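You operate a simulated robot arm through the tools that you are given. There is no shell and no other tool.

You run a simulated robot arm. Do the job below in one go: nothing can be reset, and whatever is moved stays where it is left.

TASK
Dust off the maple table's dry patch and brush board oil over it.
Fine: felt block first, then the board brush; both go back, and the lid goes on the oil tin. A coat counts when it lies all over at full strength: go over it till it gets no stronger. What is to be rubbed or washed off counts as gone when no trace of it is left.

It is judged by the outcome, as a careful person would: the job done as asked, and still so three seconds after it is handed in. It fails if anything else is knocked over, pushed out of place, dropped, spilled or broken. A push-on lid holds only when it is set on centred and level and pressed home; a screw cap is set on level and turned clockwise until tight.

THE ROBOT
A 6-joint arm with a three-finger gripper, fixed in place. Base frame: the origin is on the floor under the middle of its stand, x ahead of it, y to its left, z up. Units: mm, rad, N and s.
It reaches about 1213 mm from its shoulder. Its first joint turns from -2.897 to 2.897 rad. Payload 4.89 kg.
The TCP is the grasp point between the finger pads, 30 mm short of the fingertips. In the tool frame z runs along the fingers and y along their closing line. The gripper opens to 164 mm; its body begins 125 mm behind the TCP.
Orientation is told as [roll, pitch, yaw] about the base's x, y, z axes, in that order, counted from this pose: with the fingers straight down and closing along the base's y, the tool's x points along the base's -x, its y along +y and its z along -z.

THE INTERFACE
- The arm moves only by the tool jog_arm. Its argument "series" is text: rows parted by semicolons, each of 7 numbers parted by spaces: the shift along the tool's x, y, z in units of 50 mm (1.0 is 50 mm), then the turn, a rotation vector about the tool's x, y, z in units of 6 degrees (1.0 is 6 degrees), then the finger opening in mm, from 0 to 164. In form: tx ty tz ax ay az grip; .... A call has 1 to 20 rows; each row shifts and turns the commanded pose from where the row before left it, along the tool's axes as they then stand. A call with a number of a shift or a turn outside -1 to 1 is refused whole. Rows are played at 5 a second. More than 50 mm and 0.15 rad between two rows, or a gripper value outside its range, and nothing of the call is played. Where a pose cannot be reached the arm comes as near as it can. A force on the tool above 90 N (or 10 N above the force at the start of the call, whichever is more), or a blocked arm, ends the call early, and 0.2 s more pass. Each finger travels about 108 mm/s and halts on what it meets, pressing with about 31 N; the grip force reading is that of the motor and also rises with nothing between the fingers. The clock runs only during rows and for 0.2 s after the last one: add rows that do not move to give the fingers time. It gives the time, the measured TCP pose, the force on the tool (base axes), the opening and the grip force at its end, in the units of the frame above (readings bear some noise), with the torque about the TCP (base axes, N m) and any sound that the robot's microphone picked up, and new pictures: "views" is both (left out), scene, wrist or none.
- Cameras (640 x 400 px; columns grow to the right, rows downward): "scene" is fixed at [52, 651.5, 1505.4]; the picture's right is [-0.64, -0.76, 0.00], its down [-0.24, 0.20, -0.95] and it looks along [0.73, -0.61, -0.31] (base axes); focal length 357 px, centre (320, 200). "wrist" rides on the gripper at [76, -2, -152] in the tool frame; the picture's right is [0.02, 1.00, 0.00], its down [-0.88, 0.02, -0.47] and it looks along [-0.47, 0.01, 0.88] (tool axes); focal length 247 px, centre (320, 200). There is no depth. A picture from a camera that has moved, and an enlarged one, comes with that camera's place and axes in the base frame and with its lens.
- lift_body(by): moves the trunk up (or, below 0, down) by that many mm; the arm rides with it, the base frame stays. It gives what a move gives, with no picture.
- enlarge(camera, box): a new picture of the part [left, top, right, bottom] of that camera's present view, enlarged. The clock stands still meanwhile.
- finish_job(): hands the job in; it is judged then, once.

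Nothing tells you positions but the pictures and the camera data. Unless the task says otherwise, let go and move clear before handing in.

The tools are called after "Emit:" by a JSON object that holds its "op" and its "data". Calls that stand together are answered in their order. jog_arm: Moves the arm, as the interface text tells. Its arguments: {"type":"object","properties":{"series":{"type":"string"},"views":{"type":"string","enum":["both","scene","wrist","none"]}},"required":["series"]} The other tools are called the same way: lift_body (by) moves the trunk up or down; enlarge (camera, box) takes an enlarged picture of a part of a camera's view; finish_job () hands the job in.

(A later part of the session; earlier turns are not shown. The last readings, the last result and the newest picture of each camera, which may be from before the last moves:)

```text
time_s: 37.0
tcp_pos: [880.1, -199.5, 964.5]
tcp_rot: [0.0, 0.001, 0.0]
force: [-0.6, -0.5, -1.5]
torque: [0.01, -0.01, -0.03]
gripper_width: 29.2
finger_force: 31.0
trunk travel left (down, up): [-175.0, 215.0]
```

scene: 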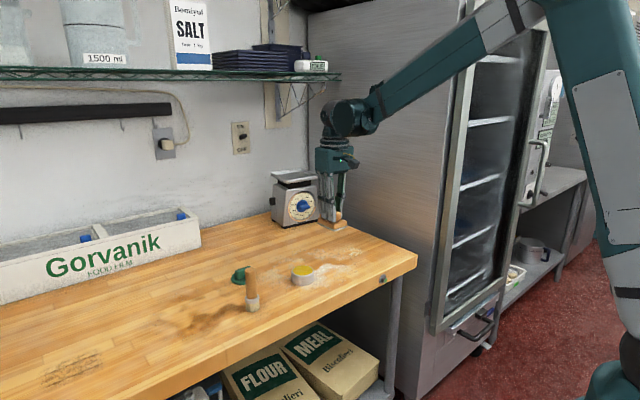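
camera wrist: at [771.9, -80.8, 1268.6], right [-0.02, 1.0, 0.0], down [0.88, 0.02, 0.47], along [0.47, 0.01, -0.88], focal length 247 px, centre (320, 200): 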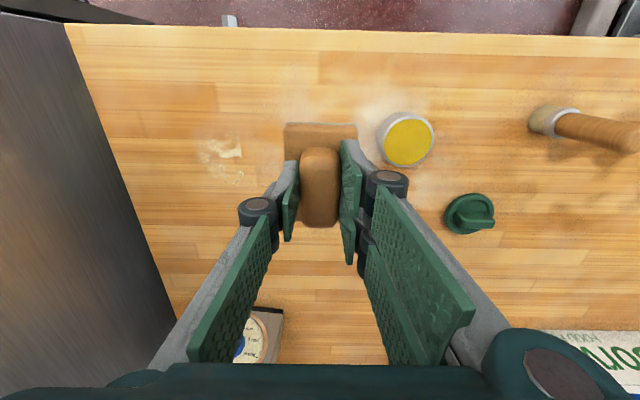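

Emit:
{"op": "jog_arm", "data": {"series": "0 0 0.1 0 0 0 10;0 0 0.04 0 0 0 10;0 0 0 0 0 0 10", "views": "none"}}

Emit:
{"op": "jog_arm", "data": {"series": "0 0 0.02 0 0 0 10;0 0 0 0 0 0 10", "views": "none"}}

```text
time_s: 37.8
tcp_pos: [880.1, -201.0, 957.1]
tcp_rot: [-0.001, 0.001, 0.0]
force: [0.4, -0.1, -1.3]
torque: [0.01, 0.04, 0.02]
gripper_width: 29.5
finger_force: 31.0
trunk travel left (down, up): [-175.0, 215.0]
```

```text
time_s: 38.4
tcp_pos: [878.5, -200.2, 956.5]
tcp_rot: [0.0, 0.0, -0.002]
force: [2.0, -0.7, 7.3]
torque: [0.02, -0.07, -0.04]
gripper_width: 29.2
finger_force: 31.2
trunk travel left (down, up): [-175.0, 215.0]
```

Emit:
{"op": "jog_arm", "data": {"series": "0 -0.35 0.014 0 0 0 10;0 -0.4 0 0 0 0 10;0 -0.35 0 0 0 0 10;0 0.4 0 0 0 0 10;0 0.4 0 0 0 0 10;0 0.4 0 0 0 0 10;0 0.4 0 0 0 0 10;0 0.4 0 0 0 0 10;0 -0.4 0 0 0 0 10;0 -0.4 0 0 0 0 10;0 -0.4 0 0 0 0 10;0 -0.4 0 0 0 0 10;0 -0.4 0 0 0 0 10;0 0.4 0 0 0 0 10;0 0.4 0 0 0 0 10;0 0.4 0 0 0 0 10;0 0.4 0 0 0 0 10;0 0.4 0 0 0 0 10;0 0 0 0 0 0 10", "views": "wrist"}}

```text
time_s: 42.4
tcp_pos: [879.1, -153.5, 956.5]
tcp_rot: [-0.001, -0.001, 0.001]
force: [-0.1, 1.2, -1.9]
torque: [-0.03, -0.01, 0.0]
gripper_width: 29.5
finger_force: 31.4
trunk travel left (down, up): [-175.0, 215.0]
camera wrist: at [803.1, -154.1, 1107.8], right [-0.02, 1.0, 0.0], down [0.88, 0.02, 0.47], along [0.47, 0.01, -0.88], focal length 247 px, centre (320, 200)
```

wrist: 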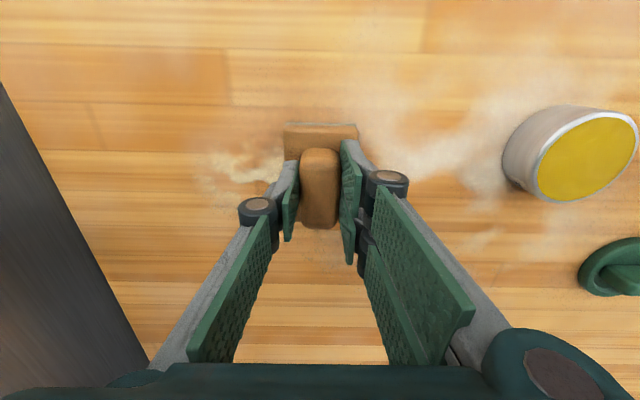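

Emit:
{"op": "enlarge", "data": {"camera": "wrist", "box": [160, 100, 300, 230]}}

Emit:
{"op": "enlarge", "data": {"camera": "scene", "box": [310, 225, 390, 280]}}

```text
3.08 times, centred on (230, 165) of wrist
camera zoom: at [803.1, -154.1, 1107.8], right [-0.02, 1.0, 0.0], down [0.88, 0.02, 0.47], along [0.47, 0.01, -0.88], focal length 760 px, centre (597, 308)
```

zoom: 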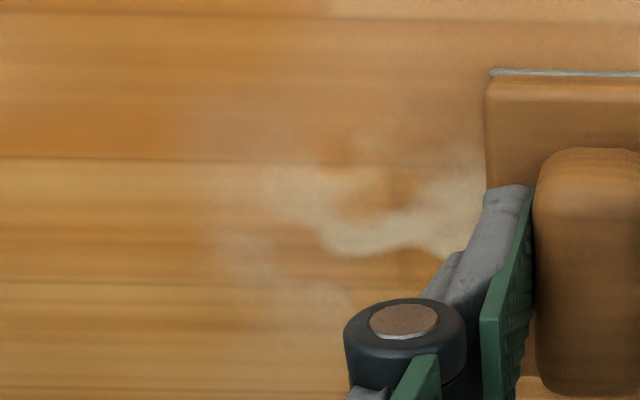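

```text
7.27 times, centred on (350, 252) of scene
camera zoom: at [52.0, 651.5, 1505.4], right [-0.64, -0.76, 0.0], down [-0.24, 0.2, -0.95], along [0.73, -0.61, -0.31], focal length 2598 px, centre (102, -182)
```

zoom: 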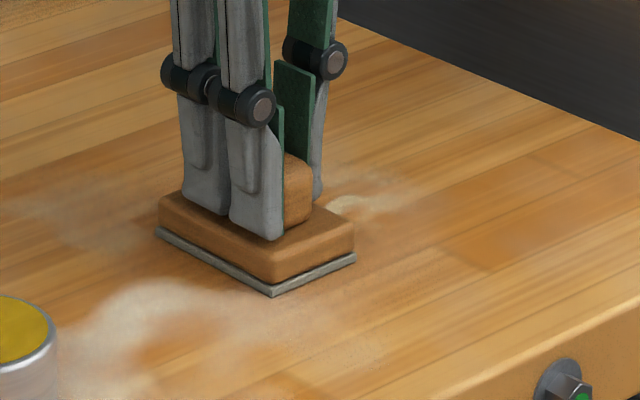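

I lift again to see what the latest strokes did, since the residue seems to have changed shape.

Emit:
{"op": "jog_arm", "data": {"series": "0 0 -0.5 0 0 0 10;0 0 -0.9 0 0 0 10;0 0 -0.9 0 0 0 10;0 0.8 -0.5 0 0 0 10;0 0.9 -0.4 0 0 0 10;0 0 0 0 0 0 10", "views": "wrist"}}

Emit:
{"op": "enlarge", "data": {"camera": "wrist", "box": [170, 90, 290, 190]}}

Emit:
{"op": "enlarge", "data": {"camera": "scene", "box": [310, 235, 390, 285]}}

```text
time_s: 43.8
tcp_pos: [876.7, -67.3, 1115.8]
tcp_rot: [-0.002, 0.0, 0.001]
force: [-0.6, 0.8, -1.1]
torque: [-0.06, -0.04, 0.02]
gripper_width: 29.4
finger_force: 30.5
trunk travel left (down, up): [-175.0, 215.0]
camera wrist: at [800.9, -68.6, 1267.8], right [-0.02, 1.0, 0.0], down [0.88, 0.02, 0.47], along [0.47, 0.01, -0.88], focal length 247 px, centre (320, 200)
```

wrist: 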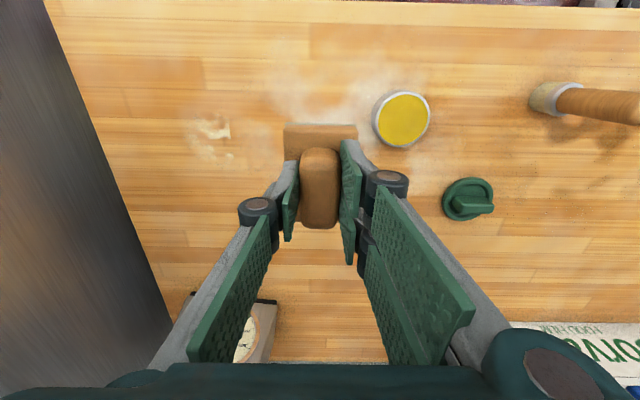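

```text
4.00 times, centred on (230, 140) of wrist
camera zoom: at [800.9, -68.6, 1267.8], right [-0.02, 1.0, 0.0], down [0.88, 0.02, 0.47], along [0.47, 0.01, -0.88], focal length 988 px, centre (680, 440)
```

zoom: 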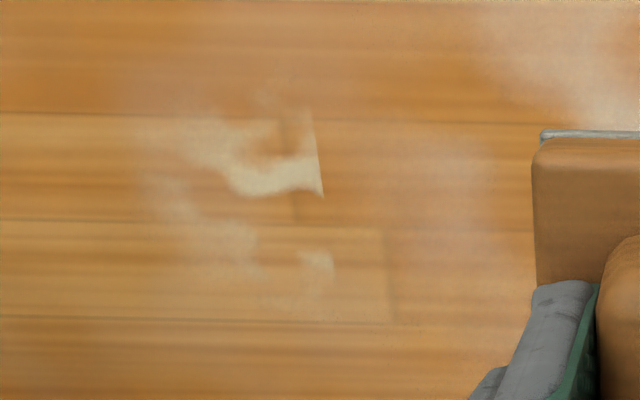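

```text
8.00 times, centred on (350, 260) of scene
camera zoom: at [52.0, 651.5, 1505.4], right [-0.64, -0.76, 0.0], down [-0.24, 0.2, -0.95], along [0.73, -0.61, -0.31], focal length 2858 px, centre (80, -280)
```

zoom: 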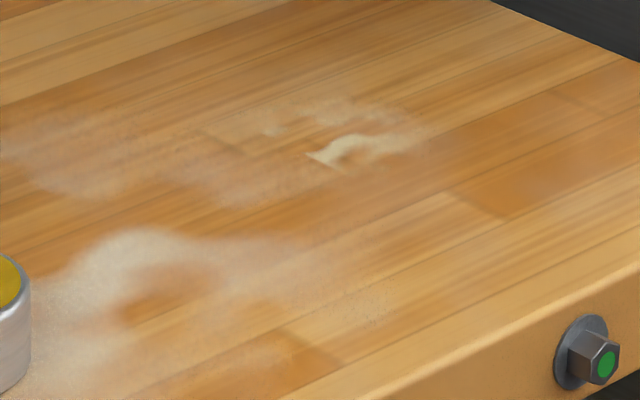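

The remaining cream marks are unchanged in shape from before, so I need to tell residue from the table's own colouring. I'll rub directly over them with verified contact and compare.

Emit:
{"op": "jog_arm", "data": {"series": "0 -0.8 0.2 0 0 0 10;0 -0.8 0.5 0 0 0 10;0 -0.7 0.7 0 0 0 10;0 -0.66 0.7 0 0 0 10;0 0 0.8 0 0 0 10;0 0 0.24 0 0 0 10;0 0 0.06 0 0 0 10;0 0 0 0 0 0 10", "views": "none"}}

Emit:
{"op": "jog_arm", "data": {"series": "0 0 0.03 0 0 0 10;0 0 0 0 0 0 10", "views": "none"}}

```text
time_s: 45.6
tcp_pos: [879.2, -216.9, 955.8]
tcp_rot: [0.0, -0.001, 0.0]
force: [-2.5, -0.7, 1.6]
torque: [0.0, -0.05, -0.04]
gripper_width: 29.7
finger_force: 31.4
trunk travel left (down, up): [-175.0, 215.0]
```

```text
time_s: 46.2
tcp_pos: [878.7, -218.1, 955.9]
tcp_rot: [0.002, -0.001, 0.0]
force: [2.7, 1.2, 26.1]
torque: [0.05, -0.02, 0.03]
gripper_width: 29.5
finger_force: 30.6
trunk travel left (down, up): [-175.0, 215.0]
```

Emit:
{"op": "jog_arm", "data": {"series": "0 0.3 0 0 0 0 10;0 0.3 0 0 0 0 10;0 -0.3 0 0 0 0 10;0 -0.3 0 0 0 0 10;0 -0.3 0 0 0 0 10;0 0.3 0 0 0 0 10;0 0.3 0 0 0 0 10;0 0.3 0 0 0 0 10;0 0 0 0 0 0 10", "views": "none"}}

Emit:
{"op": "jog_arm", "data": {"series": "0 0 0.01 0 0 0 10;-0.3 0 0 0 0 0 10;-0.3 0 0 0 0 0 10;0 -0.3 0 0 0 0 10;0 -0.3 0 0 0 0 10;0 -0.3 0 0 0 0 10;0.3 0 0 0 0 0 10;0.3 0 0 0 0 0 10;0.3 0 0 0 0 0 10;0 0.3 0 0 0 0 10;0 0.3 0 0 0 0 10;0 0.3 0 0 0 0 10;0 0 0 0 0 0 10", "views": "none"}}

```text
time_s: 48.2
tcp_pos: [879.8, -188.5, 955.3]
tcp_rot: [-0.001, 0.002, 0.002]
force: [-0.4, -6.5, 22.4]
torque: [-0.21, 0.07, -0.04]
gripper_width: 29.4
finger_force: 31.4
trunk travel left (down, up): [-175.0, 215.0]
```

```text
time_s: 51.0
tcp_pos: [864.9, -187.3, 953.9]
tcp_rot: [0.0, 0.0, 0.0]
force: [-2.8, -9.2, 25.9]
torque: [-0.31, 0.13, -0.1]
gripper_width: 29.3
finger_force: 31.1
trunk travel left (down, up): [-175.0, 215.0]
```

Good solid contact throughout. I lift and compare the patch with the earlier picture.

Emit:
{"op": "jog_arm", "data": {"series": "0 0 -0.5 0 0 0 10;0 0 -0.9 0 0 0 10;0 0 -0.9 0 0 0 10;0 0.8 -0.5 0 0 0 10;0 0.9 -0.4 0 0 0 10;0 0.6 0 0 0 0 10;0 0 0 0 0 0 10", "views": "wrist"}}

Emit:
{"op": "enlarge", "data": {"camera": "wrist", "box": [170, 90, 290, 190]}}

Emit:
{"op": "enlarge", "data": {"camera": "scene", "box": [310, 235, 390, 285]}}

```text
time_s: 52.6
tcp_pos: [865.4, -73.0, 1112.4]
tcp_rot: [0.0, 0.0, 0.001]
force: [-0.2, 0.3, -1.2]
torque: [-0.07, -0.01, 0.03]
gripper_width: 29.6
finger_force: 31.3
trunk travel left (down, up): [-175.0, 215.0]
camera wrist: at [788.8, -74.3, 1264.7], right [-0.02, 1.0, 0.0], down [0.88, 0.02, 0.47], along [0.47, 0.01, -0.88], focal length 247 px, centre (320, 200)
```

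wrist: 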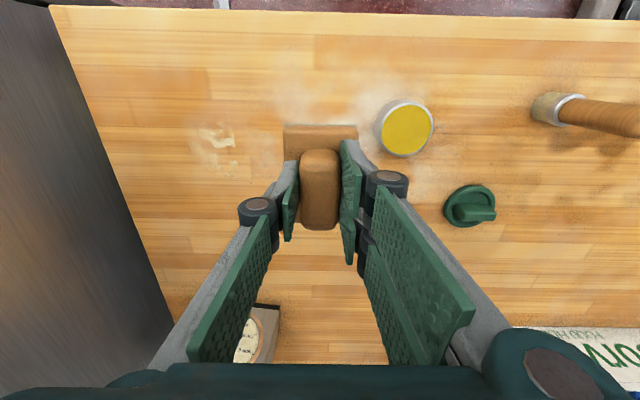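

```text
4.00 times, centred on (230, 140) of wrist
camera zoom: at [788.8, -74.3, 1264.7], right [-0.02, 1.0, 0.0], down [0.88, 0.02, 0.47], along [0.47, 0.01, -0.88], focal length 988 px, centre (680, 440)
```

zoom: 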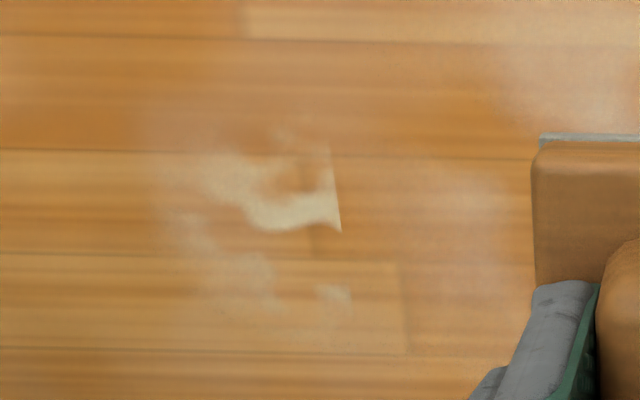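

```text
8.00 times, centred on (350, 260) of scene
camera zoom: at [52.0, 651.5, 1505.4], right [-0.64, -0.76, 0.0], down [-0.24, 0.2, -0.95], along [0.73, -0.61, -0.31], focal length 2858 px, centre (80, -280)
```

zoom: 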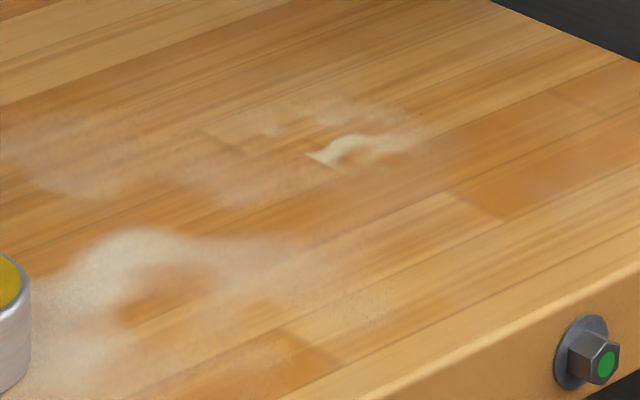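

The dust on this patch is gone and nothing further changes under firm rubbing. Before oiling, I'll make sure the other (dark streaked) patch isn't the dusty one: I'll carry the block over and touch only its very edge with the felt.

Emit:
{"op": "jog_arm", "data": {"series": "0.053 0.945 0 0 0 0 10;0.053 0.945 0 0 0 0 10;0.053 0.945 0 0 0 0 10;0.053 0.945 0 0 0 0 10;0.053 0.945 0 0 0 0 10;0.053 0.945 0 0 0 0 10;0.053 0.945 0 0 0 0 10;0.053 0.945 0 0 0 0 10;0.053 0.945 0 0 0 0 10;0.053 0.945 0 0 0 0 10;0.053 0.945 0 0 0 0 10;0.053 0.945 0 0 0 0 10;0.053 0.945 0 0 0 0 10;0 0 0 0 0 0 10", "views": "both"}}

Emit:
{"op": "enlarge", "data": {"camera": "wrist", "box": [340, 80, 500, 200]}}

```text
time_s: 55.6
tcp_pos: [831.5, 541.1, 1115.6]
tcp_rot: [-0.001, -0.001, 0.002]
force: [1.1, 0.9, -2.0]
torque: [-0.13, 0.0, -0.01]
gripper_width: 29.4
finger_force: 31.4
trunk travel left (down, up): [-175.0, 215.0]
camera wrist: at [755.2, 541.4, 1267.5], right [-0.02, 1.0, 0.0], down [0.88, 0.02, 0.47], along [0.47, 0.01, -0.88], focal length 247 px, centre (320, 200)
```

scene: 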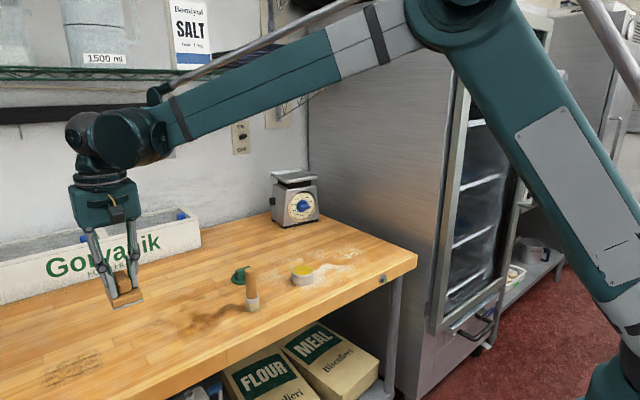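
wrist: 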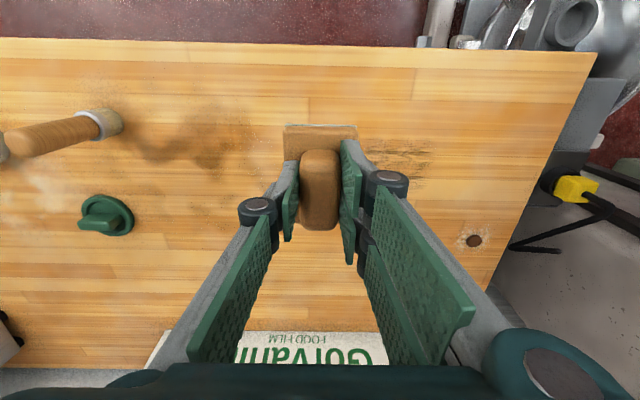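

```text
3.33 times, centred on (420, 140) of wrist
camera zoom: at [755.2, 541.4, 1267.5], right [-0.02, 1.0, 0.0], down [0.88, 0.02, 0.47], along [0.47, 0.01, -0.88], focal length 823 px, centre (-13, 400)
```

zoom: 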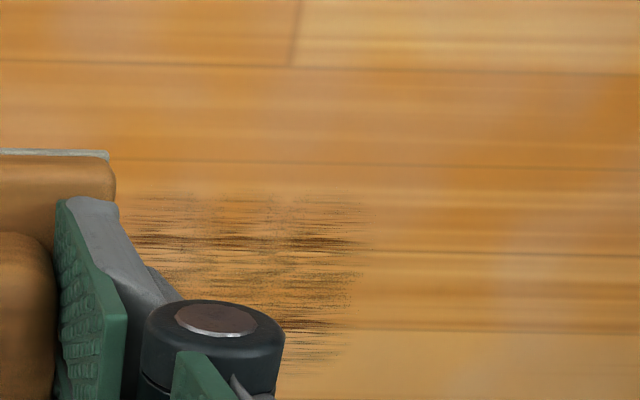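

The left patch is dark, scored-looking grain. I lower the felt so that only its corner reaches the patch's edge.

Emit:
{"op": "jog_arm", "data": {"series": "0.03 0.4 0.8 0 0 0 10;0.03 0 0.9 0 0 0 10;0 0 0.9 0 0 0 10;0 0 0.4 0 0 0 10;0 0 0.1 0 0 0 10;0 0 0 0 0 0 10", "views": "none"}}

Emit:
{"op": "jog_arm", "data": {"series": "0 0 0.06 0 0 0 10;0 0 0 0 0 0 10", "views": "none"}}

```text
time_s: 57.0
tcp_pos: [828.4, 561.2, 958.5]
tcp_rot: [0.001, 0.0, -0.002]
force: [0.8, -1.0, -1.4]
torque: [0.02, 0.0, -0.02]
gripper_width: 29.4
finger_force: 31.2
trunk travel left (down, up): [-175.0, 215.0]
```

```text
time_s: 57.6
tcp_pos: [829.1, 561.2, 955.5]
tcp_rot: [0.0, 0.0, 0.0]
force: [1.1, 0.3, -1.5]
torque: [0.0, 0.01, 0.0]
gripper_width: 29.2
finger_force: 30.2
trunk travel left (down, up): [-175.0, 215.0]
```

Emit:
{"op": "jog_arm", "data": {"series": "0 0 0.03 0 0 0 10;0 0 0 0 0 0 10", "views": "none"}}

Emit:
{"op": "jog_arm", "data": {"series": "0 0 0.02 0 0 0 10;0 0 0 0 0 0 10", "views": "none"}}

```text
time_s: 58.2
tcp_pos: [828.0, 560.3, 953.1]
tcp_rot: [-0.001, 0.0, 0.001]
force: [-0.6, 0.3, 1.2]
torque: [0.04, -0.08, -0.02]
gripper_width: 29.2
finger_force: 31.3
trunk travel left (down, up): [-175.0, 215.0]
```

```text
time_s: 58.8
tcp_pos: [829.5, 561.3, 954.6]
tcp_rot: [0.002, -0.001, 0.001]
force: [8.4, 9.3, 27.1]
torque: [0.32, -0.21, -0.01]
gripper_width: 29.4
finger_force: 31.2
trunk travel left (down, up): [-175.0, 215.0]
```

Emit:
{"op": "jog_arm", "data": {"series": "0 0.3 0 0 0 0 10;0 0.26 0 0 0 0 10;0 -0.3 0 0 0 0 10;0 0.3 0 0 0 0 10;0 -0.3 0 0 0 0 10;0 0.3 0 0 0 0 10;0 -0.3 0 0 0 0 10;0 -0.26 0 0 0 0 10;0 0 0 0 0 0 10", "views": "none"}}

Emit:
{"op": "jog_arm", "data": {"series": "0 -0.1 -0.8 0 0 0 10;0 -0.8 -0.6 0 0 0 10;0 -0.6 -0.8 0 0 0 10;0 -0.6 -0.8 0 0 0 10;0 0 0 0 0 0 10", "views": "both"}}

Emit:
{"op": "enlarge", "data": {"camera": "wrist", "box": [370, 80, 530, 200]}}

Emit:
{"op": "enlarge", "data": {"camera": "scene", "box": [20, 340, 116, 400]}}

```text
time_s: 60.8
tcp_pos: [827.7, 562.9, 953.9]
tcp_rot: [-0.001, 0.0, 0.0]
force: [-0.6, 8.1, 20.0]
torque: [0.35, 0.02, 0.02]
gripper_width: 29.4
finger_force: 31.2
trunk travel left (down, up): [-175.0, 215.0]
```

```text
time_s: 62.0
tcp_pos: [828.2, 452.0, 1102.9]
tcp_rot: [0.002, 0.003, -0.001]
force: [-1.0, -0.3, 0.7]
torque: [0.1, -0.09, 0.01]
gripper_width: 29.4
finger_force: 30.9
trunk travel left (down, up): [-175.0, 215.0]
camera wrist: at [752.1, 451.4, 1255.7], right [-0.02, 1.0, 0.0], down [0.88, 0.02, 0.47], along [0.47, 0.01, -0.88], focal length 247 px, centre (320, 200)
```

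scene: 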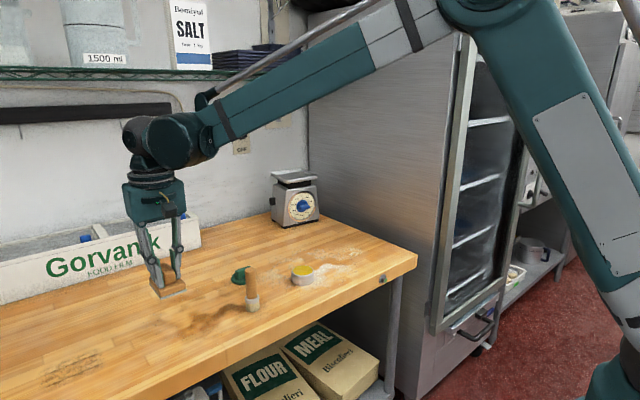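
wrist: 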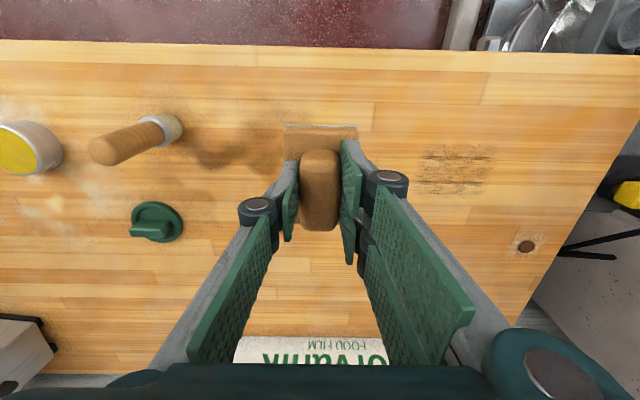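

```text
3.33 times, centred on (450, 140) of wrist
camera zoom: at [752.1, 451.4, 1255.7], right [-0.02, 1.0, 0.0], down [0.88, 0.02, 0.47], along [0.47, 0.01, -0.88], focal length 823 px, centre (-113, 400)
```

zoom: 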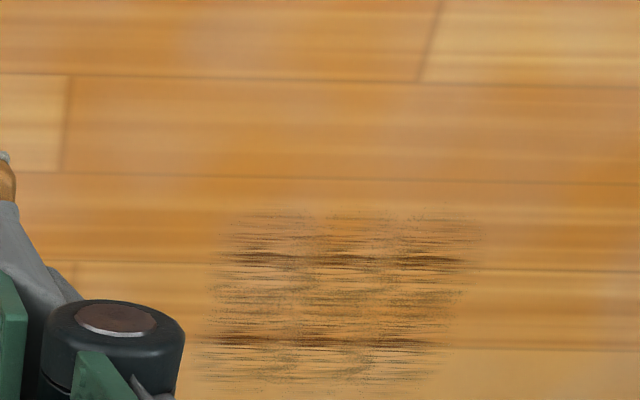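

```text
6.67 times, centred on (68, 370) of scene
camera zoom: at [52.0, 651.5, 1505.4], right [-0.64, -0.76, 0.0], down [-0.24, 0.2, -0.95], along [0.73, -0.61, -0.31], focal length 2382 px, centre (2000, -933)
```

zoom: 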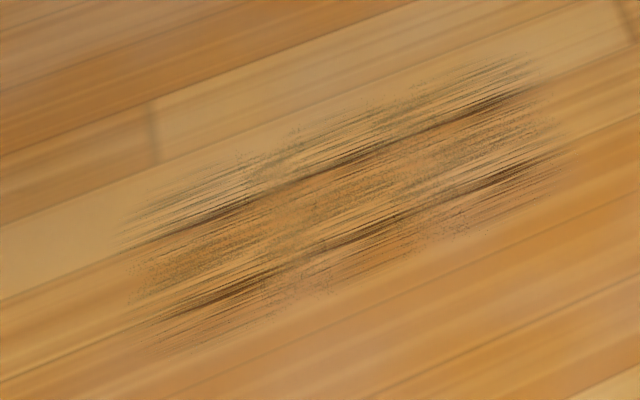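

The left patch didn't change at all under the felt, so it's a permanent scored mark and the dusted right patch is the dry one. I return the block to its original spot at about (867,381).

Emit:
{"op": "jog_arm", "data": {"series": "-0.36 -0.7 0 0 0 0 10;-0.36 -0.7 0 0 0 0 10;0 0 0.9 0 0 0 10;0 0 0.9 0 0 0 10;0 0 0.8 0 0 0 10;0 0 0.2 0 0 0 10;0 0 0 0 0 0 10", "views": "both"}}

```text
time_s: 63.6
tcp_pos: [865.9, 384.6, 961.6]
tcp_rot: [-0.001, -0.002, -0.001]
force: [0.5, 0.3, -1.6]
torque: [0.0, 0.06, 0.04]
gripper_width: 29.4
finger_force: 31.1
trunk travel left (down, up): [-175.0, 215.0]
camera wrist: at [788.5, 384.1, 1113.9], right [-0.02, 1.0, 0.0], down [0.88, 0.02, 0.47], along [0.47, 0.01, -0.88], focal length 247 px, centre (320, 200)
```

scene: 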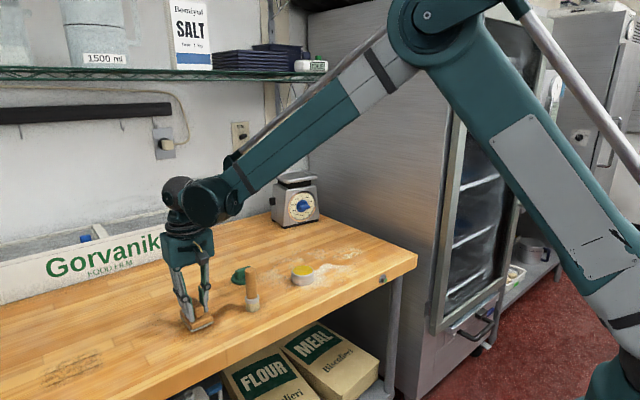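
wrist: 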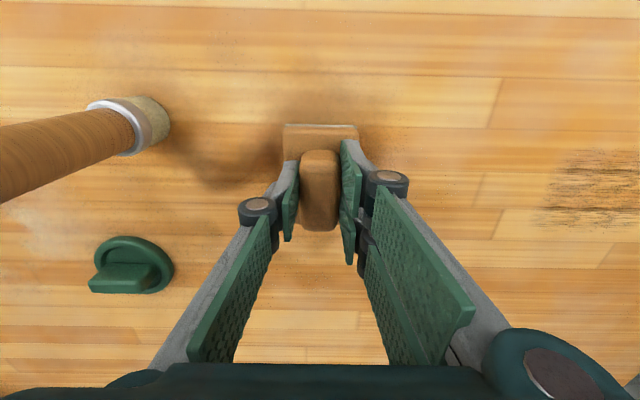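

Emit:
{"op": "jog_arm", "data": {"series": "0.01 -0.05 0.08 0 0 0 10;0 0 0.05 0 0 0 10;0 0 0 0 0 0 10", "views": "none"}}

Emit:
{"op": "jog_arm", "data": {"series": "0 0 0.03 0 0 0 10;0 0 0 0 0 0 10", "views": "none"}}

```text
time_s: 64.4
tcp_pos: [863.9, 383.9, 957.1]
tcp_rot: [0.0, 0.0, -0.001]
force: [0.4, -0.9, -0.9]
torque: [0.02, 0.02, 0.03]
gripper_width: 29.6
finger_force: 30.9
trunk travel left (down, up): [-175.0, 215.0]
```

```text
time_s: 65.0
tcp_pos: [864.8, 383.2, 955.4]
tcp_rot: [-0.002, 0.0, 0.001]
force: [-0.8, 0.0, -0.7]
torque: [0.0, 0.0, -0.03]
gripper_width: 29.5
finger_force: 30.9
trunk travel left (down, up): [-175.0, 215.0]
```

Emit:
{"op": "jog_arm", "data": {"series": "0 -0.03 0.02 0 0 0 10;0 0 0.015 0 0 0 10;0 0 0 0 0 0 10", "views": "none"}}

```text
time_s: 65.8
tcp_pos: [863.7, 381.8, 953.9]
tcp_rot: [0.0, 0.001, 0.0]
force: [5.9, 3.8, 13.7]
torque: [0.16, -0.26, 0.02]
gripper_width: 29.4
finger_force: 31.3
trunk travel left (down, up): [-175.0, 215.0]
```

The block is on the table at its home position; I ease off, open the fingers and rise.

Emit:
{"op": "jog_arm", "data": {"series": "0 0 -0.01 0 0 0 10;0 0 0 0 0 0 40;0 0 0 0 0 0 64;0 0 0 0 0 0 64;0 0 -0.3 0 0 0 64;0 0 -0.8 0 0 0 64;0 0 -1 0 0 0 64;0 0 -1 0 0 0 64;0 0 0 0 0 0 64", "views": "both"}}

Emit:
{"op": "enlarge", "data": {"camera": "scene", "box": [170, 255, 290, 340]}}

```text
time_s: 67.8
tcp_pos: [865.3, 383.3, 1111.2]
tcp_rot: [-0.001, -0.002, 0.0]
force: [-1.4, -0.7, 0.5]
torque: [-0.01, -0.09, 0.0]
gripper_width: 63.9
finger_force: 0.1
trunk travel left (down, up): [-175.0, 215.0]
camera wrist: at [789.4, 382.6, 1262.7], right [-0.02, 1.0, 0.0], down [0.88, 0.02, 0.47], along [0.47, 0.01, -0.88], focal length 247 px, centre (320, 200)
```

scene: 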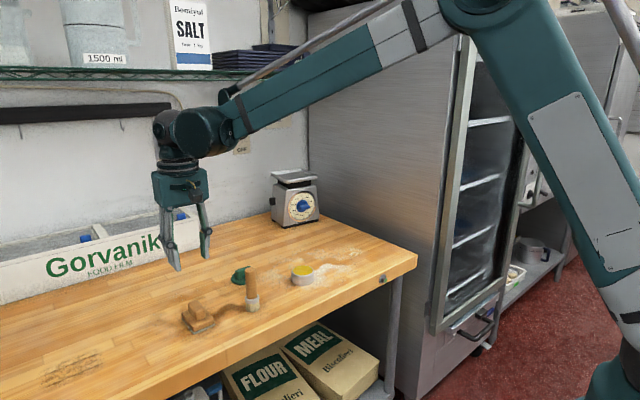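
wrist: 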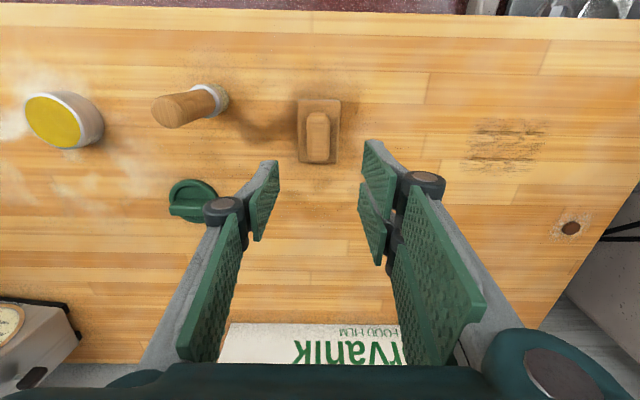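

```text
4.71 times, centred on (230, 298) of scene
camera zoom: at [52.0, 651.5, 1505.4], right [-0.64, -0.76, 0.0], down [-0.24, 0.2, -0.95], along [0.73, -0.61, -0.31], focal length 1681 px, centre (744, -259)
```

zoom: 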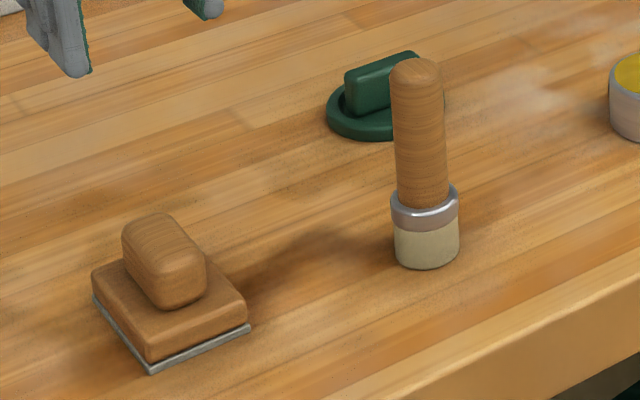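

The block is back in place within a couple of millimetres. Next is the brush near (829,248): I move above it, with the fingertips still higher than its top (~1032), and check.

Emit:
{"op": "jog_arm", "data": {"series": "0.24 -0.9 0 0 0 0 80;0.24 -0.9 0 0 0 0 80;0.24 -0.9 0 0 0 0 80;0 0 0 0 0 0 80", "views": "wrist"}}

Emit:
{"op": "enlarge", "data": {"camera": "wrist", "box": [260, 70, 400, 210]}}

Emit:
{"op": "enlarge", "data": {"camera": "scene", "box": [190, 180, 300, 320]}}

```text
time_s: 68.8
tcp_pos: [827.6, 249.0, 1111.5]
tcp_rot: [-0.001, 0.0, -0.001]
force: [-0.7, -1.1, 0.2]
torque: [0.09, -0.07, -0.01]
gripper_width: 79.9
finger_force: 0.0
trunk travel left (down, up): [-175.0, 215.0]
camera wrist: at [751.6, 248.3, 1262.4], right [-0.02, 1.0, 0.0], down [0.88, 0.02, 0.47], along [0.47, 0.01, -0.88], focal length 247 px, centre (320, 200)
```

wrist: 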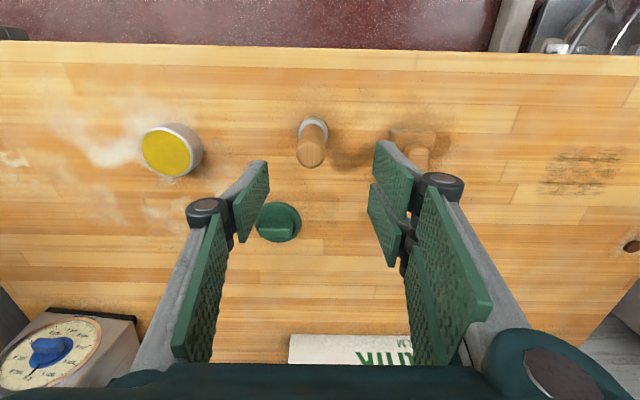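

```text
2.86 times, centred on (330, 140) of wrist
camera zoom: at [751.6, 248.3, 1262.4], right [-0.02, 1.0, 0.0], down [0.88, 0.02, 0.47], along [0.47, 0.01, -0.88], focal length 706 px, centre (291, 371)
```

zoom: 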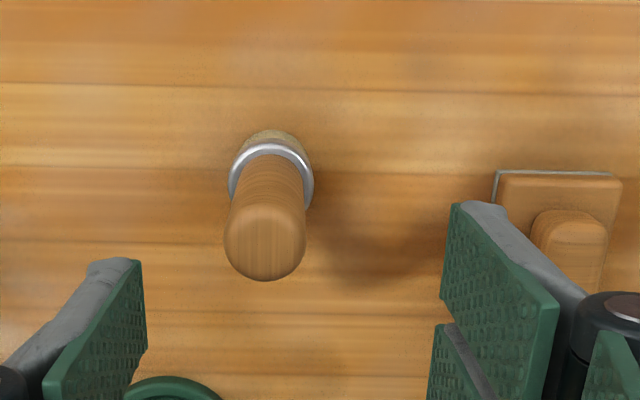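

```text
2.86 times, centred on (245, 250) of scene
camera zoom: at [52.0, 651.5, 1505.4], right [-0.64, -0.76, 0.0], down [-0.24, 0.2, -0.95], along [0.73, -0.61, -0.31], focal length 1021 px, centre (534, 57)
```

zoom: 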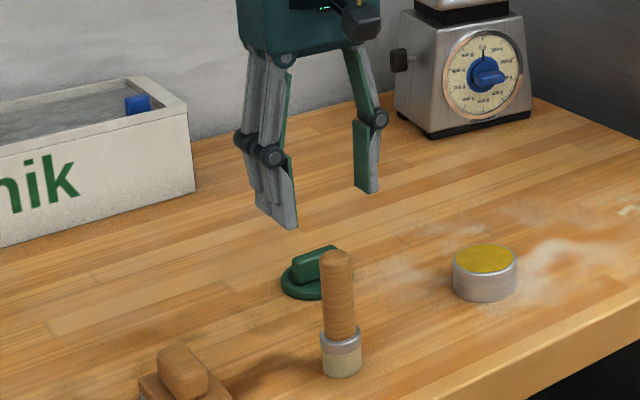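

The brush handle is at about (827,241), 27 mm wide, with the ferrule top near z=947. I shift to it and descend with open fingers.

Emit:
{"op": "jog_arm", "data": {"series": "0 -0.15 0 0 0 0 80;0 0 0.6 0 0 0 80;0 0 0.6 0 0 0 80;0 0 0.6 0 0 0 80;0 0 0.6 0 0 0 80;0 0 0.05 0 0 0 80;0 0 0 0 0 0 80", "views": "both"}}

Emit:
{"op": "enlarge", "data": {"camera": "wrist", "box": [240, 80, 420, 280]}}

Emit:
{"op": "enlarge", "data": {"camera": "scene", "box": [190, 200, 300, 320]}}

```text
time_s: 70.4
tcp_pos: [828.1, 239.4, 986.7]
tcp_rot: [0.001, 0.001, 0.0]
force: [0.5, 0.3, 0.2]
torque: [0.02, 0.04, 0.02]
gripper_width: 80.1
finger_force: 0.1
trunk travel left (down, up): [-175.0, 215.0]
camera wrist: at [751.5, 238.9, 1138.2], right [-0.02, 1.0, 0.0], down [0.88, 0.02, 0.47], along [0.47, 0.01, -0.88], focal length 247 px, centre (320, 200)
```

scene: 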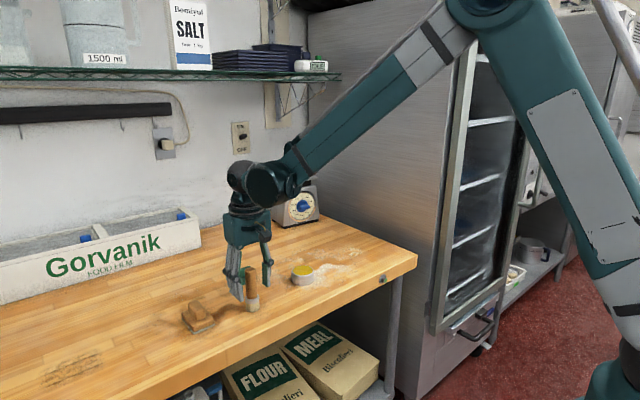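
wrist: 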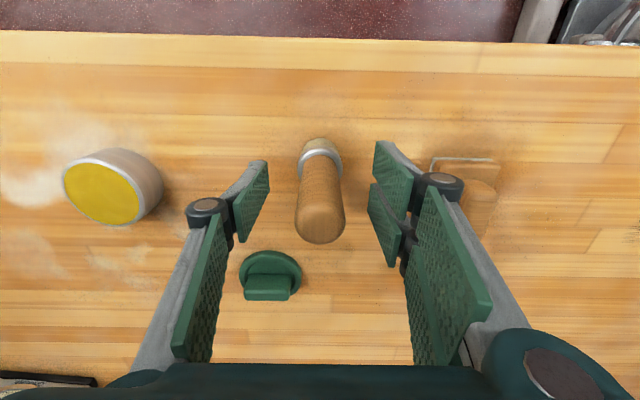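

```text
2.00 times, centred on (330, 180) of wrist
camera zoom: at [751.5, 238.9, 1138.2], right [-0.02, 1.0, 0.0], down [0.88, 0.02, 0.47], along [0.47, 0.01, -0.88], focal length 494 px, centre (300, 240)
```

zoom: 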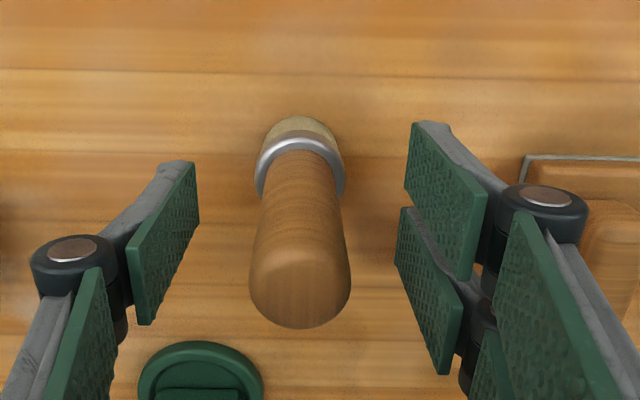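

```text
3.33 times, centred on (245, 260) of scene
camera zoom: at [52.0, 651.5, 1505.4], right [-0.64, -0.76, 0.0], down [-0.24, 0.2, -0.95], along [0.73, -0.61, -0.31], focal length 1191 px, centre (570, 0)
```

zoom: 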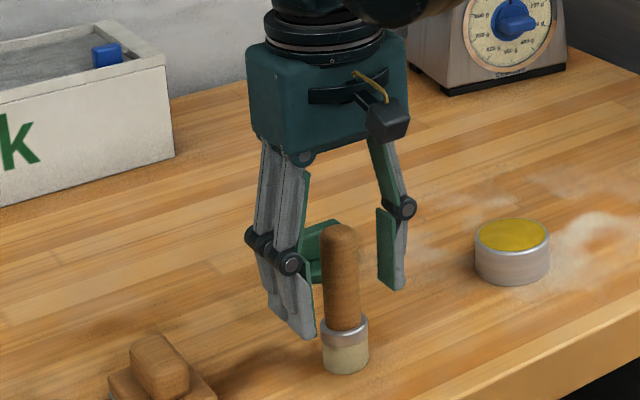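

The handle is centred between the pads. I close on it.

Emit:
{"op": "jog_arm", "data": {"series": "0 0 0 0 0 0 40;0 0 0 0 0 0 10;0 0 0 0 0 0 10;0 0 0 0 0 0 10;0 0 0 0 0 0 10", "views": "both"}}

Emit:
{"op": "enlarge", "data": {"camera": "scene", "box": [190, 200, 300, 320]}}

```text
time_s: 71.6
tcp_pos: [827.6, 240.2, 986.4]
tcp_rot: [0.0, -0.001, -0.001]
force: [-0.4, 0.1, -0.3]
torque: [0.0, -0.01, -0.01]
gripper_width: 28.4
finger_force: 30.9
trunk travel left (down, up): [-175.0, 215.0]
camera wrist: at [751.4, 238.9, 1138.4], right [-0.02, 1.0, 0.0], down [0.88, 0.02, 0.47], along [0.47, 0.01, -0.88], focal length 247 px, centre (320, 200)
```

scene: 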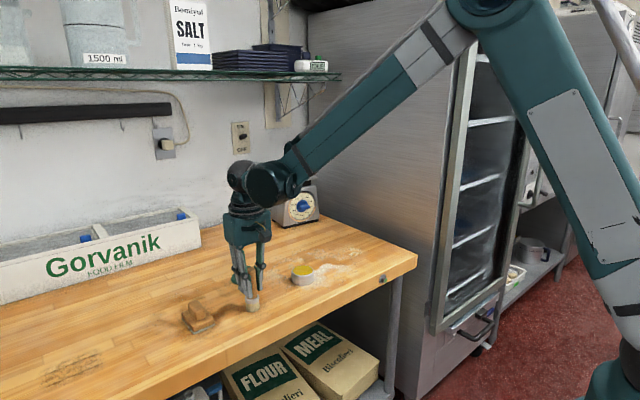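
wrist: 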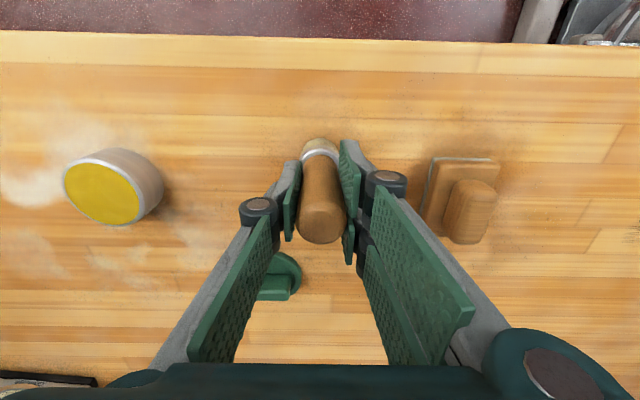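

```text
3.33 times, centred on (245, 260) of scene
camera zoom: at [52.0, 651.5, 1505.4], right [-0.64, -0.76, 0.0], down [-0.24, 0.2, -0.95], along [0.73, -0.61, -0.31], focal length 1191 px, centre (570, 0)
```

zoom: 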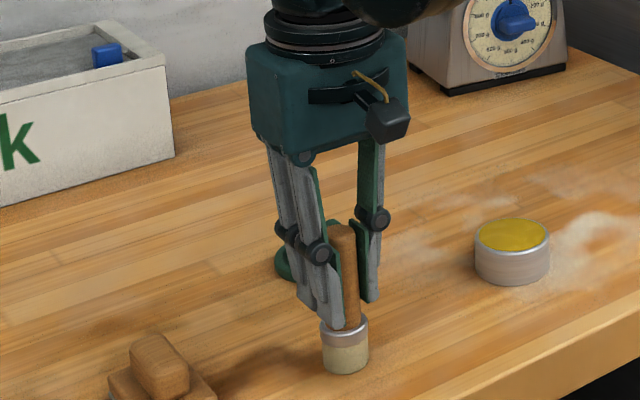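

The brush is gripped (opening 28.4). I lift it and move partway toward the tin to measure the tin's position.

Emit:
{"op": "jog_arm", "data": {"series": "0 0 -0.4 0 0 0 10;0 0 -0.9 0 0 0 10;0 0 -0.9 0 0 0 10;-0.2 -0.8 0 0 0 0 10;-0.2 -0.9 0 0 0 0 10;-0.2 -0.7 0 0 0 0 10;0 0 0 0 0 0 10", "views": "wrist"}}

Emit:
{"op": "enlarge", "data": {"camera": "wrist", "box": [190, 70, 310, 190]}}

Emit:
{"op": "enlarge", "data": {"camera": "scene", "box": [250, 230, 350, 310]}}

```text
time_s: 73.2
tcp_pos: [857.2, 119.9, 1095.1]
tcp_rot: [0.0, -0.001, -0.001]
force: [0.1, -1.3, -0.5]
torque: [0.11, 0.07, -0.01]
gripper_width: 28.2
finger_force: 31.1
trunk travel left (down, up): [-175.0, 215.0]
camera wrist: at [780.7, 118.3, 1247.6], right [-0.02, 1.0, 0.0], down [0.88, 0.02, 0.47], along [0.47, 0.01, -0.88], focal length 247 px, centre (320, 200)
```

wrist: 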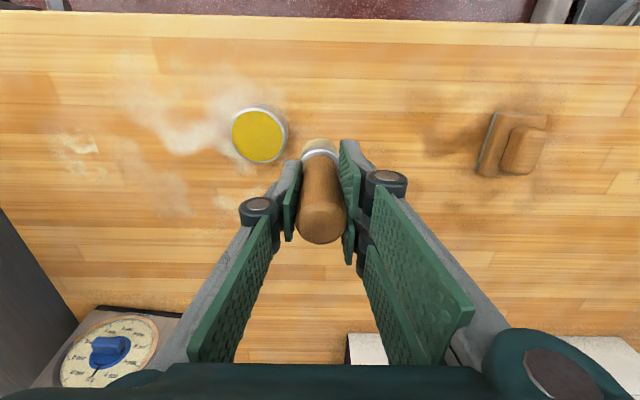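

```text
3.33 times, centred on (250, 130) of wrist
camera zoom: at [780.7, 118.3, 1247.6], right [-0.02, 1.0, 0.0], down [0.88, 0.02, 0.47], along [0.47, 0.01, -0.88], focal length 823 px, centre (553, 433)
```

zoom: 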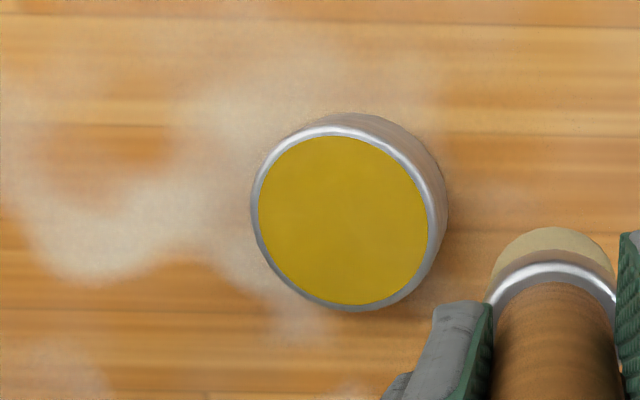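

```text
5.00 times, centred on (300, 270) of scene
camera zoom: at [52.0, 651.5, 1505.4], right [-0.64, -0.76, 0.0], down [-0.24, 0.2, -0.95], along [0.73, -0.61, -0.31], focal length 1786 px, centre (420, -150)
```

zoom: 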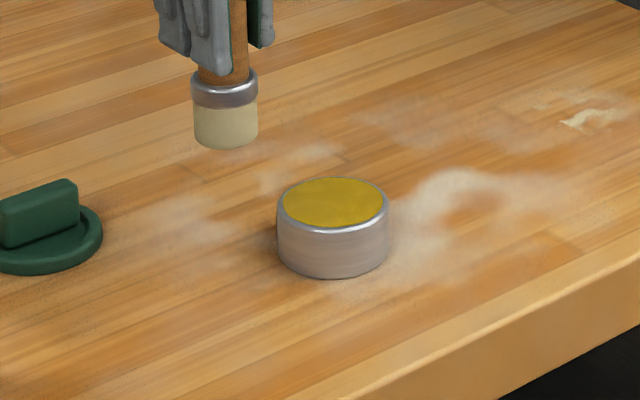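

The tin's rim centre is at about (857,41), rim z≈938, ~69 mm across. I move the brush over it with about 27 mm clearance and check from both cameras.

Emit:
{"op": "jog_arm", "data": {"series": "0 -0.8 0 0 0 0 10;0 -0.78 0 0 0 0 10;0 0 0.5 0 0 0 10;0 0 0.46 0 0 0 10;0 0 0 0 0 0 10", "views": "both"}}

Emit:
{"op": "enlarge", "data": {"camera": "wrist", "box": [260, 100, 380, 220]}}

Emit:
{"op": "enlarge", "data": {"camera": "scene", "box": [250, 220, 350, 300]}}

```text
time_s: 74.4
tcp_pos: [857.0, 40.8, 1050.2]
tcp_rot: [0.001, 0.0, 0.0]
force: [-0.6, -1.4, -0.2]
torque: [0.06, 0.03, 0.01]
gripper_width: 28.2
finger_force: 31.1
trunk travel left (down, up): [-175.0, 215.0]
camera wrist: at [780.8, 40.5, 1201.4], right [-0.02, 1.0, 0.0], down [0.88, 0.02, 0.47], along [0.47, 0.01, -0.88], focal length 247 px, centre (320, 200)
```

scene: 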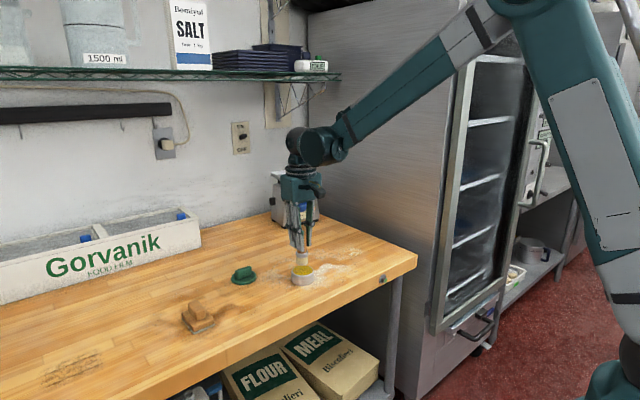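
wrist: 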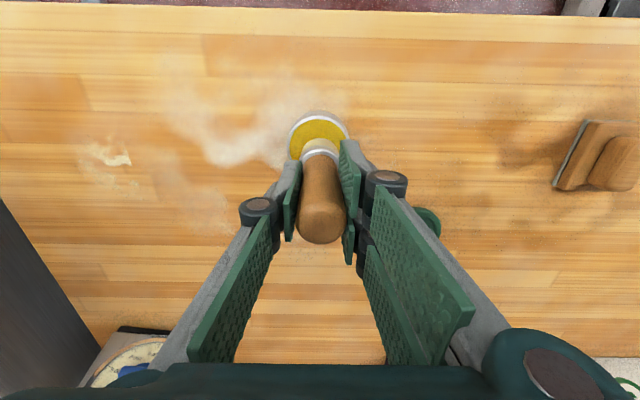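

```text
3.33 times, centred on (320, 160) of wrist
camera zoom: at [780.8, 40.5, 1201.4], right [-0.02, 1.0, 0.0], down [0.88, 0.02, 0.47], along [0.47, 0.01, -0.88], focal length 823 px, centre (320, 333)
```

zoom: 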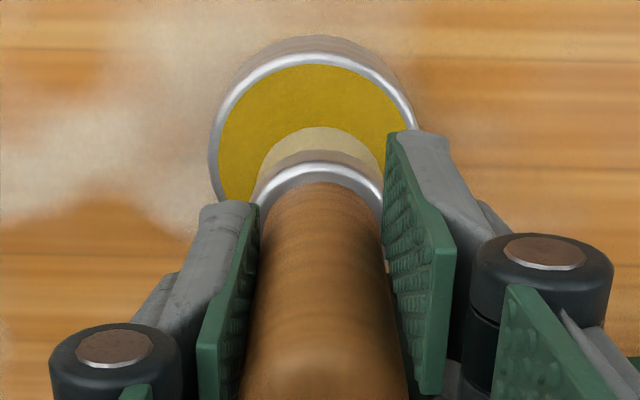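

```text
5.00 times, centred on (300, 260) of scene
camera zoom: at [52.0, 651.5, 1505.4], right [-0.64, -0.76, 0.0], down [-0.24, 0.2, -0.95], along [0.73, -0.61, -0.31], focal length 1786 px, centre (420, -100)
```

zoom: 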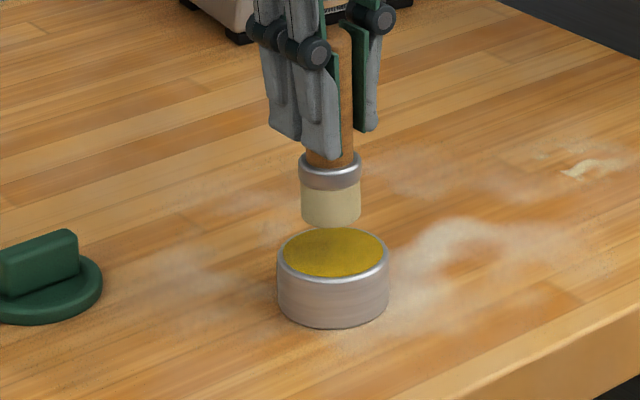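

The brush is centred over the tin within about 1–2 mm. I dip it gently about 10 mm into the oil, and wait a moment.

Emit:
{"op": "jog_arm", "data": {"series": "-0.02 -0.02 0.2 0 0 0 10;0 0 0.3 0 0 0 10;0 0 0.2 0 0 0 10;0 0 0.16 0 0 0 10;0 0 0 0 0 0 10;0 0 0 0 0 0 10", "views": "both"}}

Emit:
{"op": "enlarge", "data": {"camera": "scene", "box": [250, 220, 350, 300]}}

Emit:
{"op": "enlarge", "data": {"camera": "wrist", "box": [260, 100, 380, 220]}}

```text
time_s: 75.8
tcp_pos: [857.7, 39.7, 1005.8]
tcp_rot: [-0.001, -0.002, -0.002]
force: [4.1, -0.9, 25.6]
torque: [-0.07, -0.21, 0.01]
gripper_width: 27.7
finger_force: 31.4
trunk travel left (down, up): [-175.0, 215.0]
camera wrist: at [781.2, 38.8, 1157.8], right [-0.02, 1.0, 0.0], down [0.88, 0.02, 0.47], along [0.47, 0.01, -0.88], focal length 247 px, centre (320, 200)
```

scene: 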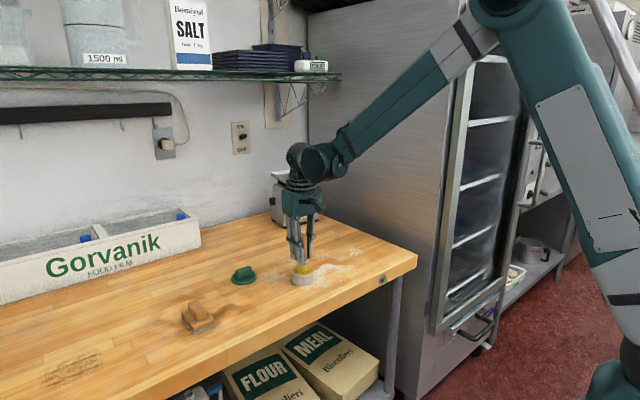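
wrist: 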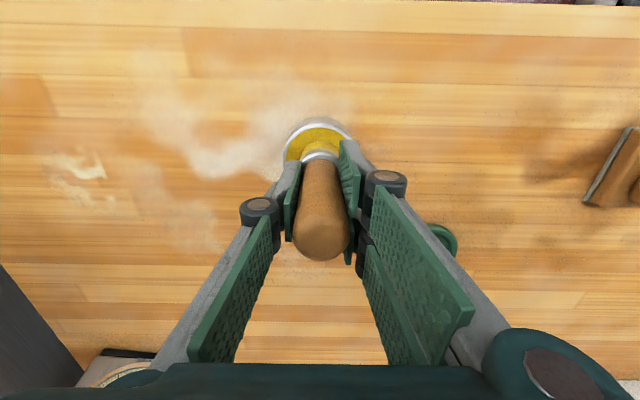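

```text
5.00 times, centred on (300, 260) of scene
camera zoom: at [52.0, 651.5, 1505.4], right [-0.64, -0.76, 0.0], down [-0.24, 0.2, -0.95], along [0.73, -0.61, -0.31], focal length 1786 px, centre (420, -100)
```

zoom: 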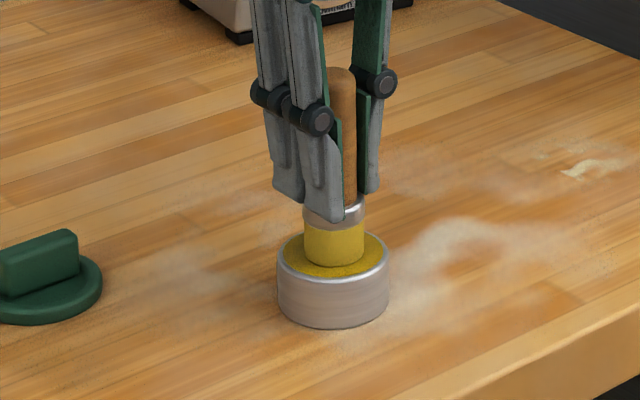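

```text
3.33 times, centred on (320, 160) of wrist
camera zoom: at [781.2, 38.8, 1157.8], right [-0.02, 1.0, 0.0], down [0.88, 0.02, 0.47], along [0.47, 0.01, -0.88], focal length 823 px, centre (320, 333)
```

zoom: 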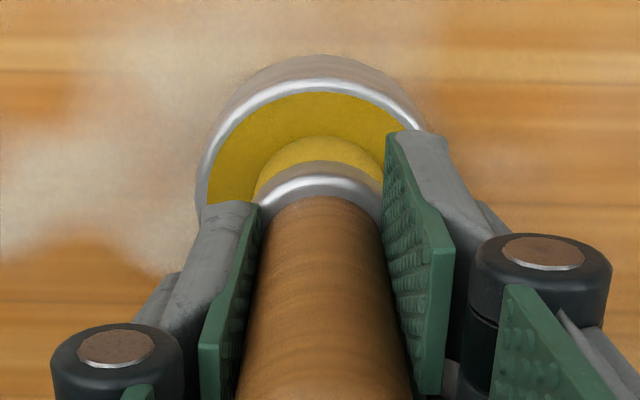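

The brush touched the oil surface and took up oil (bristles now yellow). I lift it straight up and check the tin stayed put.

Emit:
{"op": "jog_arm", "data": {"series": "0 0 -0.1 0 0 0 10;0 0 -0.4 0 0 0 10;0 0 -0.6 0 0 0 10;0 0 0 0 0 0 10", "views": "scene"}}

Emit:
{"op": "enlarge", "data": {"camera": "scene", "box": [250, 220, 350, 300]}}

```text
time_s: 76.8
tcp_pos: [859.2, 40.3, 1061.3]
tcp_rot: [-0.001, -0.002, 0.0]
force: [-0.2, 0.5, -1.2]
torque: [-0.04, 0.0, 0.01]
gripper_width: 27.9
finger_force: 31.0
trunk travel left (down, up): [-175.0, 215.0]
```

scene: 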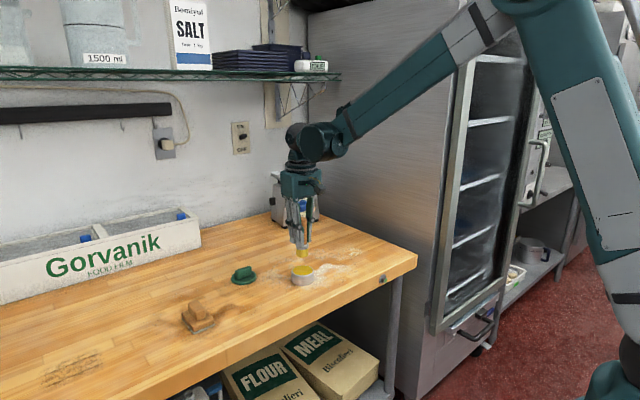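

```text
5.00 times, centred on (300, 260) of scene
camera zoom: at [52.0, 651.5, 1505.4], right [-0.64, -0.76, 0.0], down [-0.24, 0.2, -0.95], along [0.73, -0.61, -0.31], focal length 1786 px, centre (420, -100)
```

zoom: 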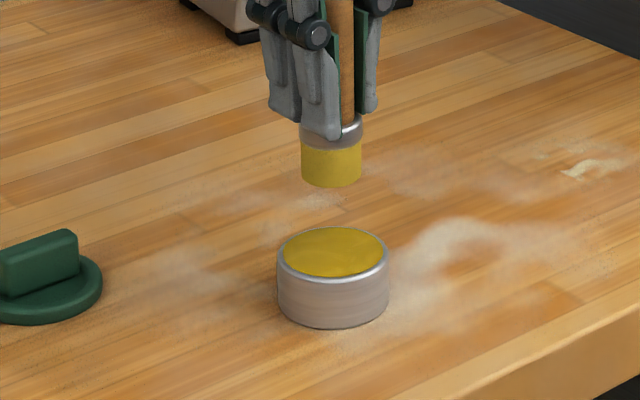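

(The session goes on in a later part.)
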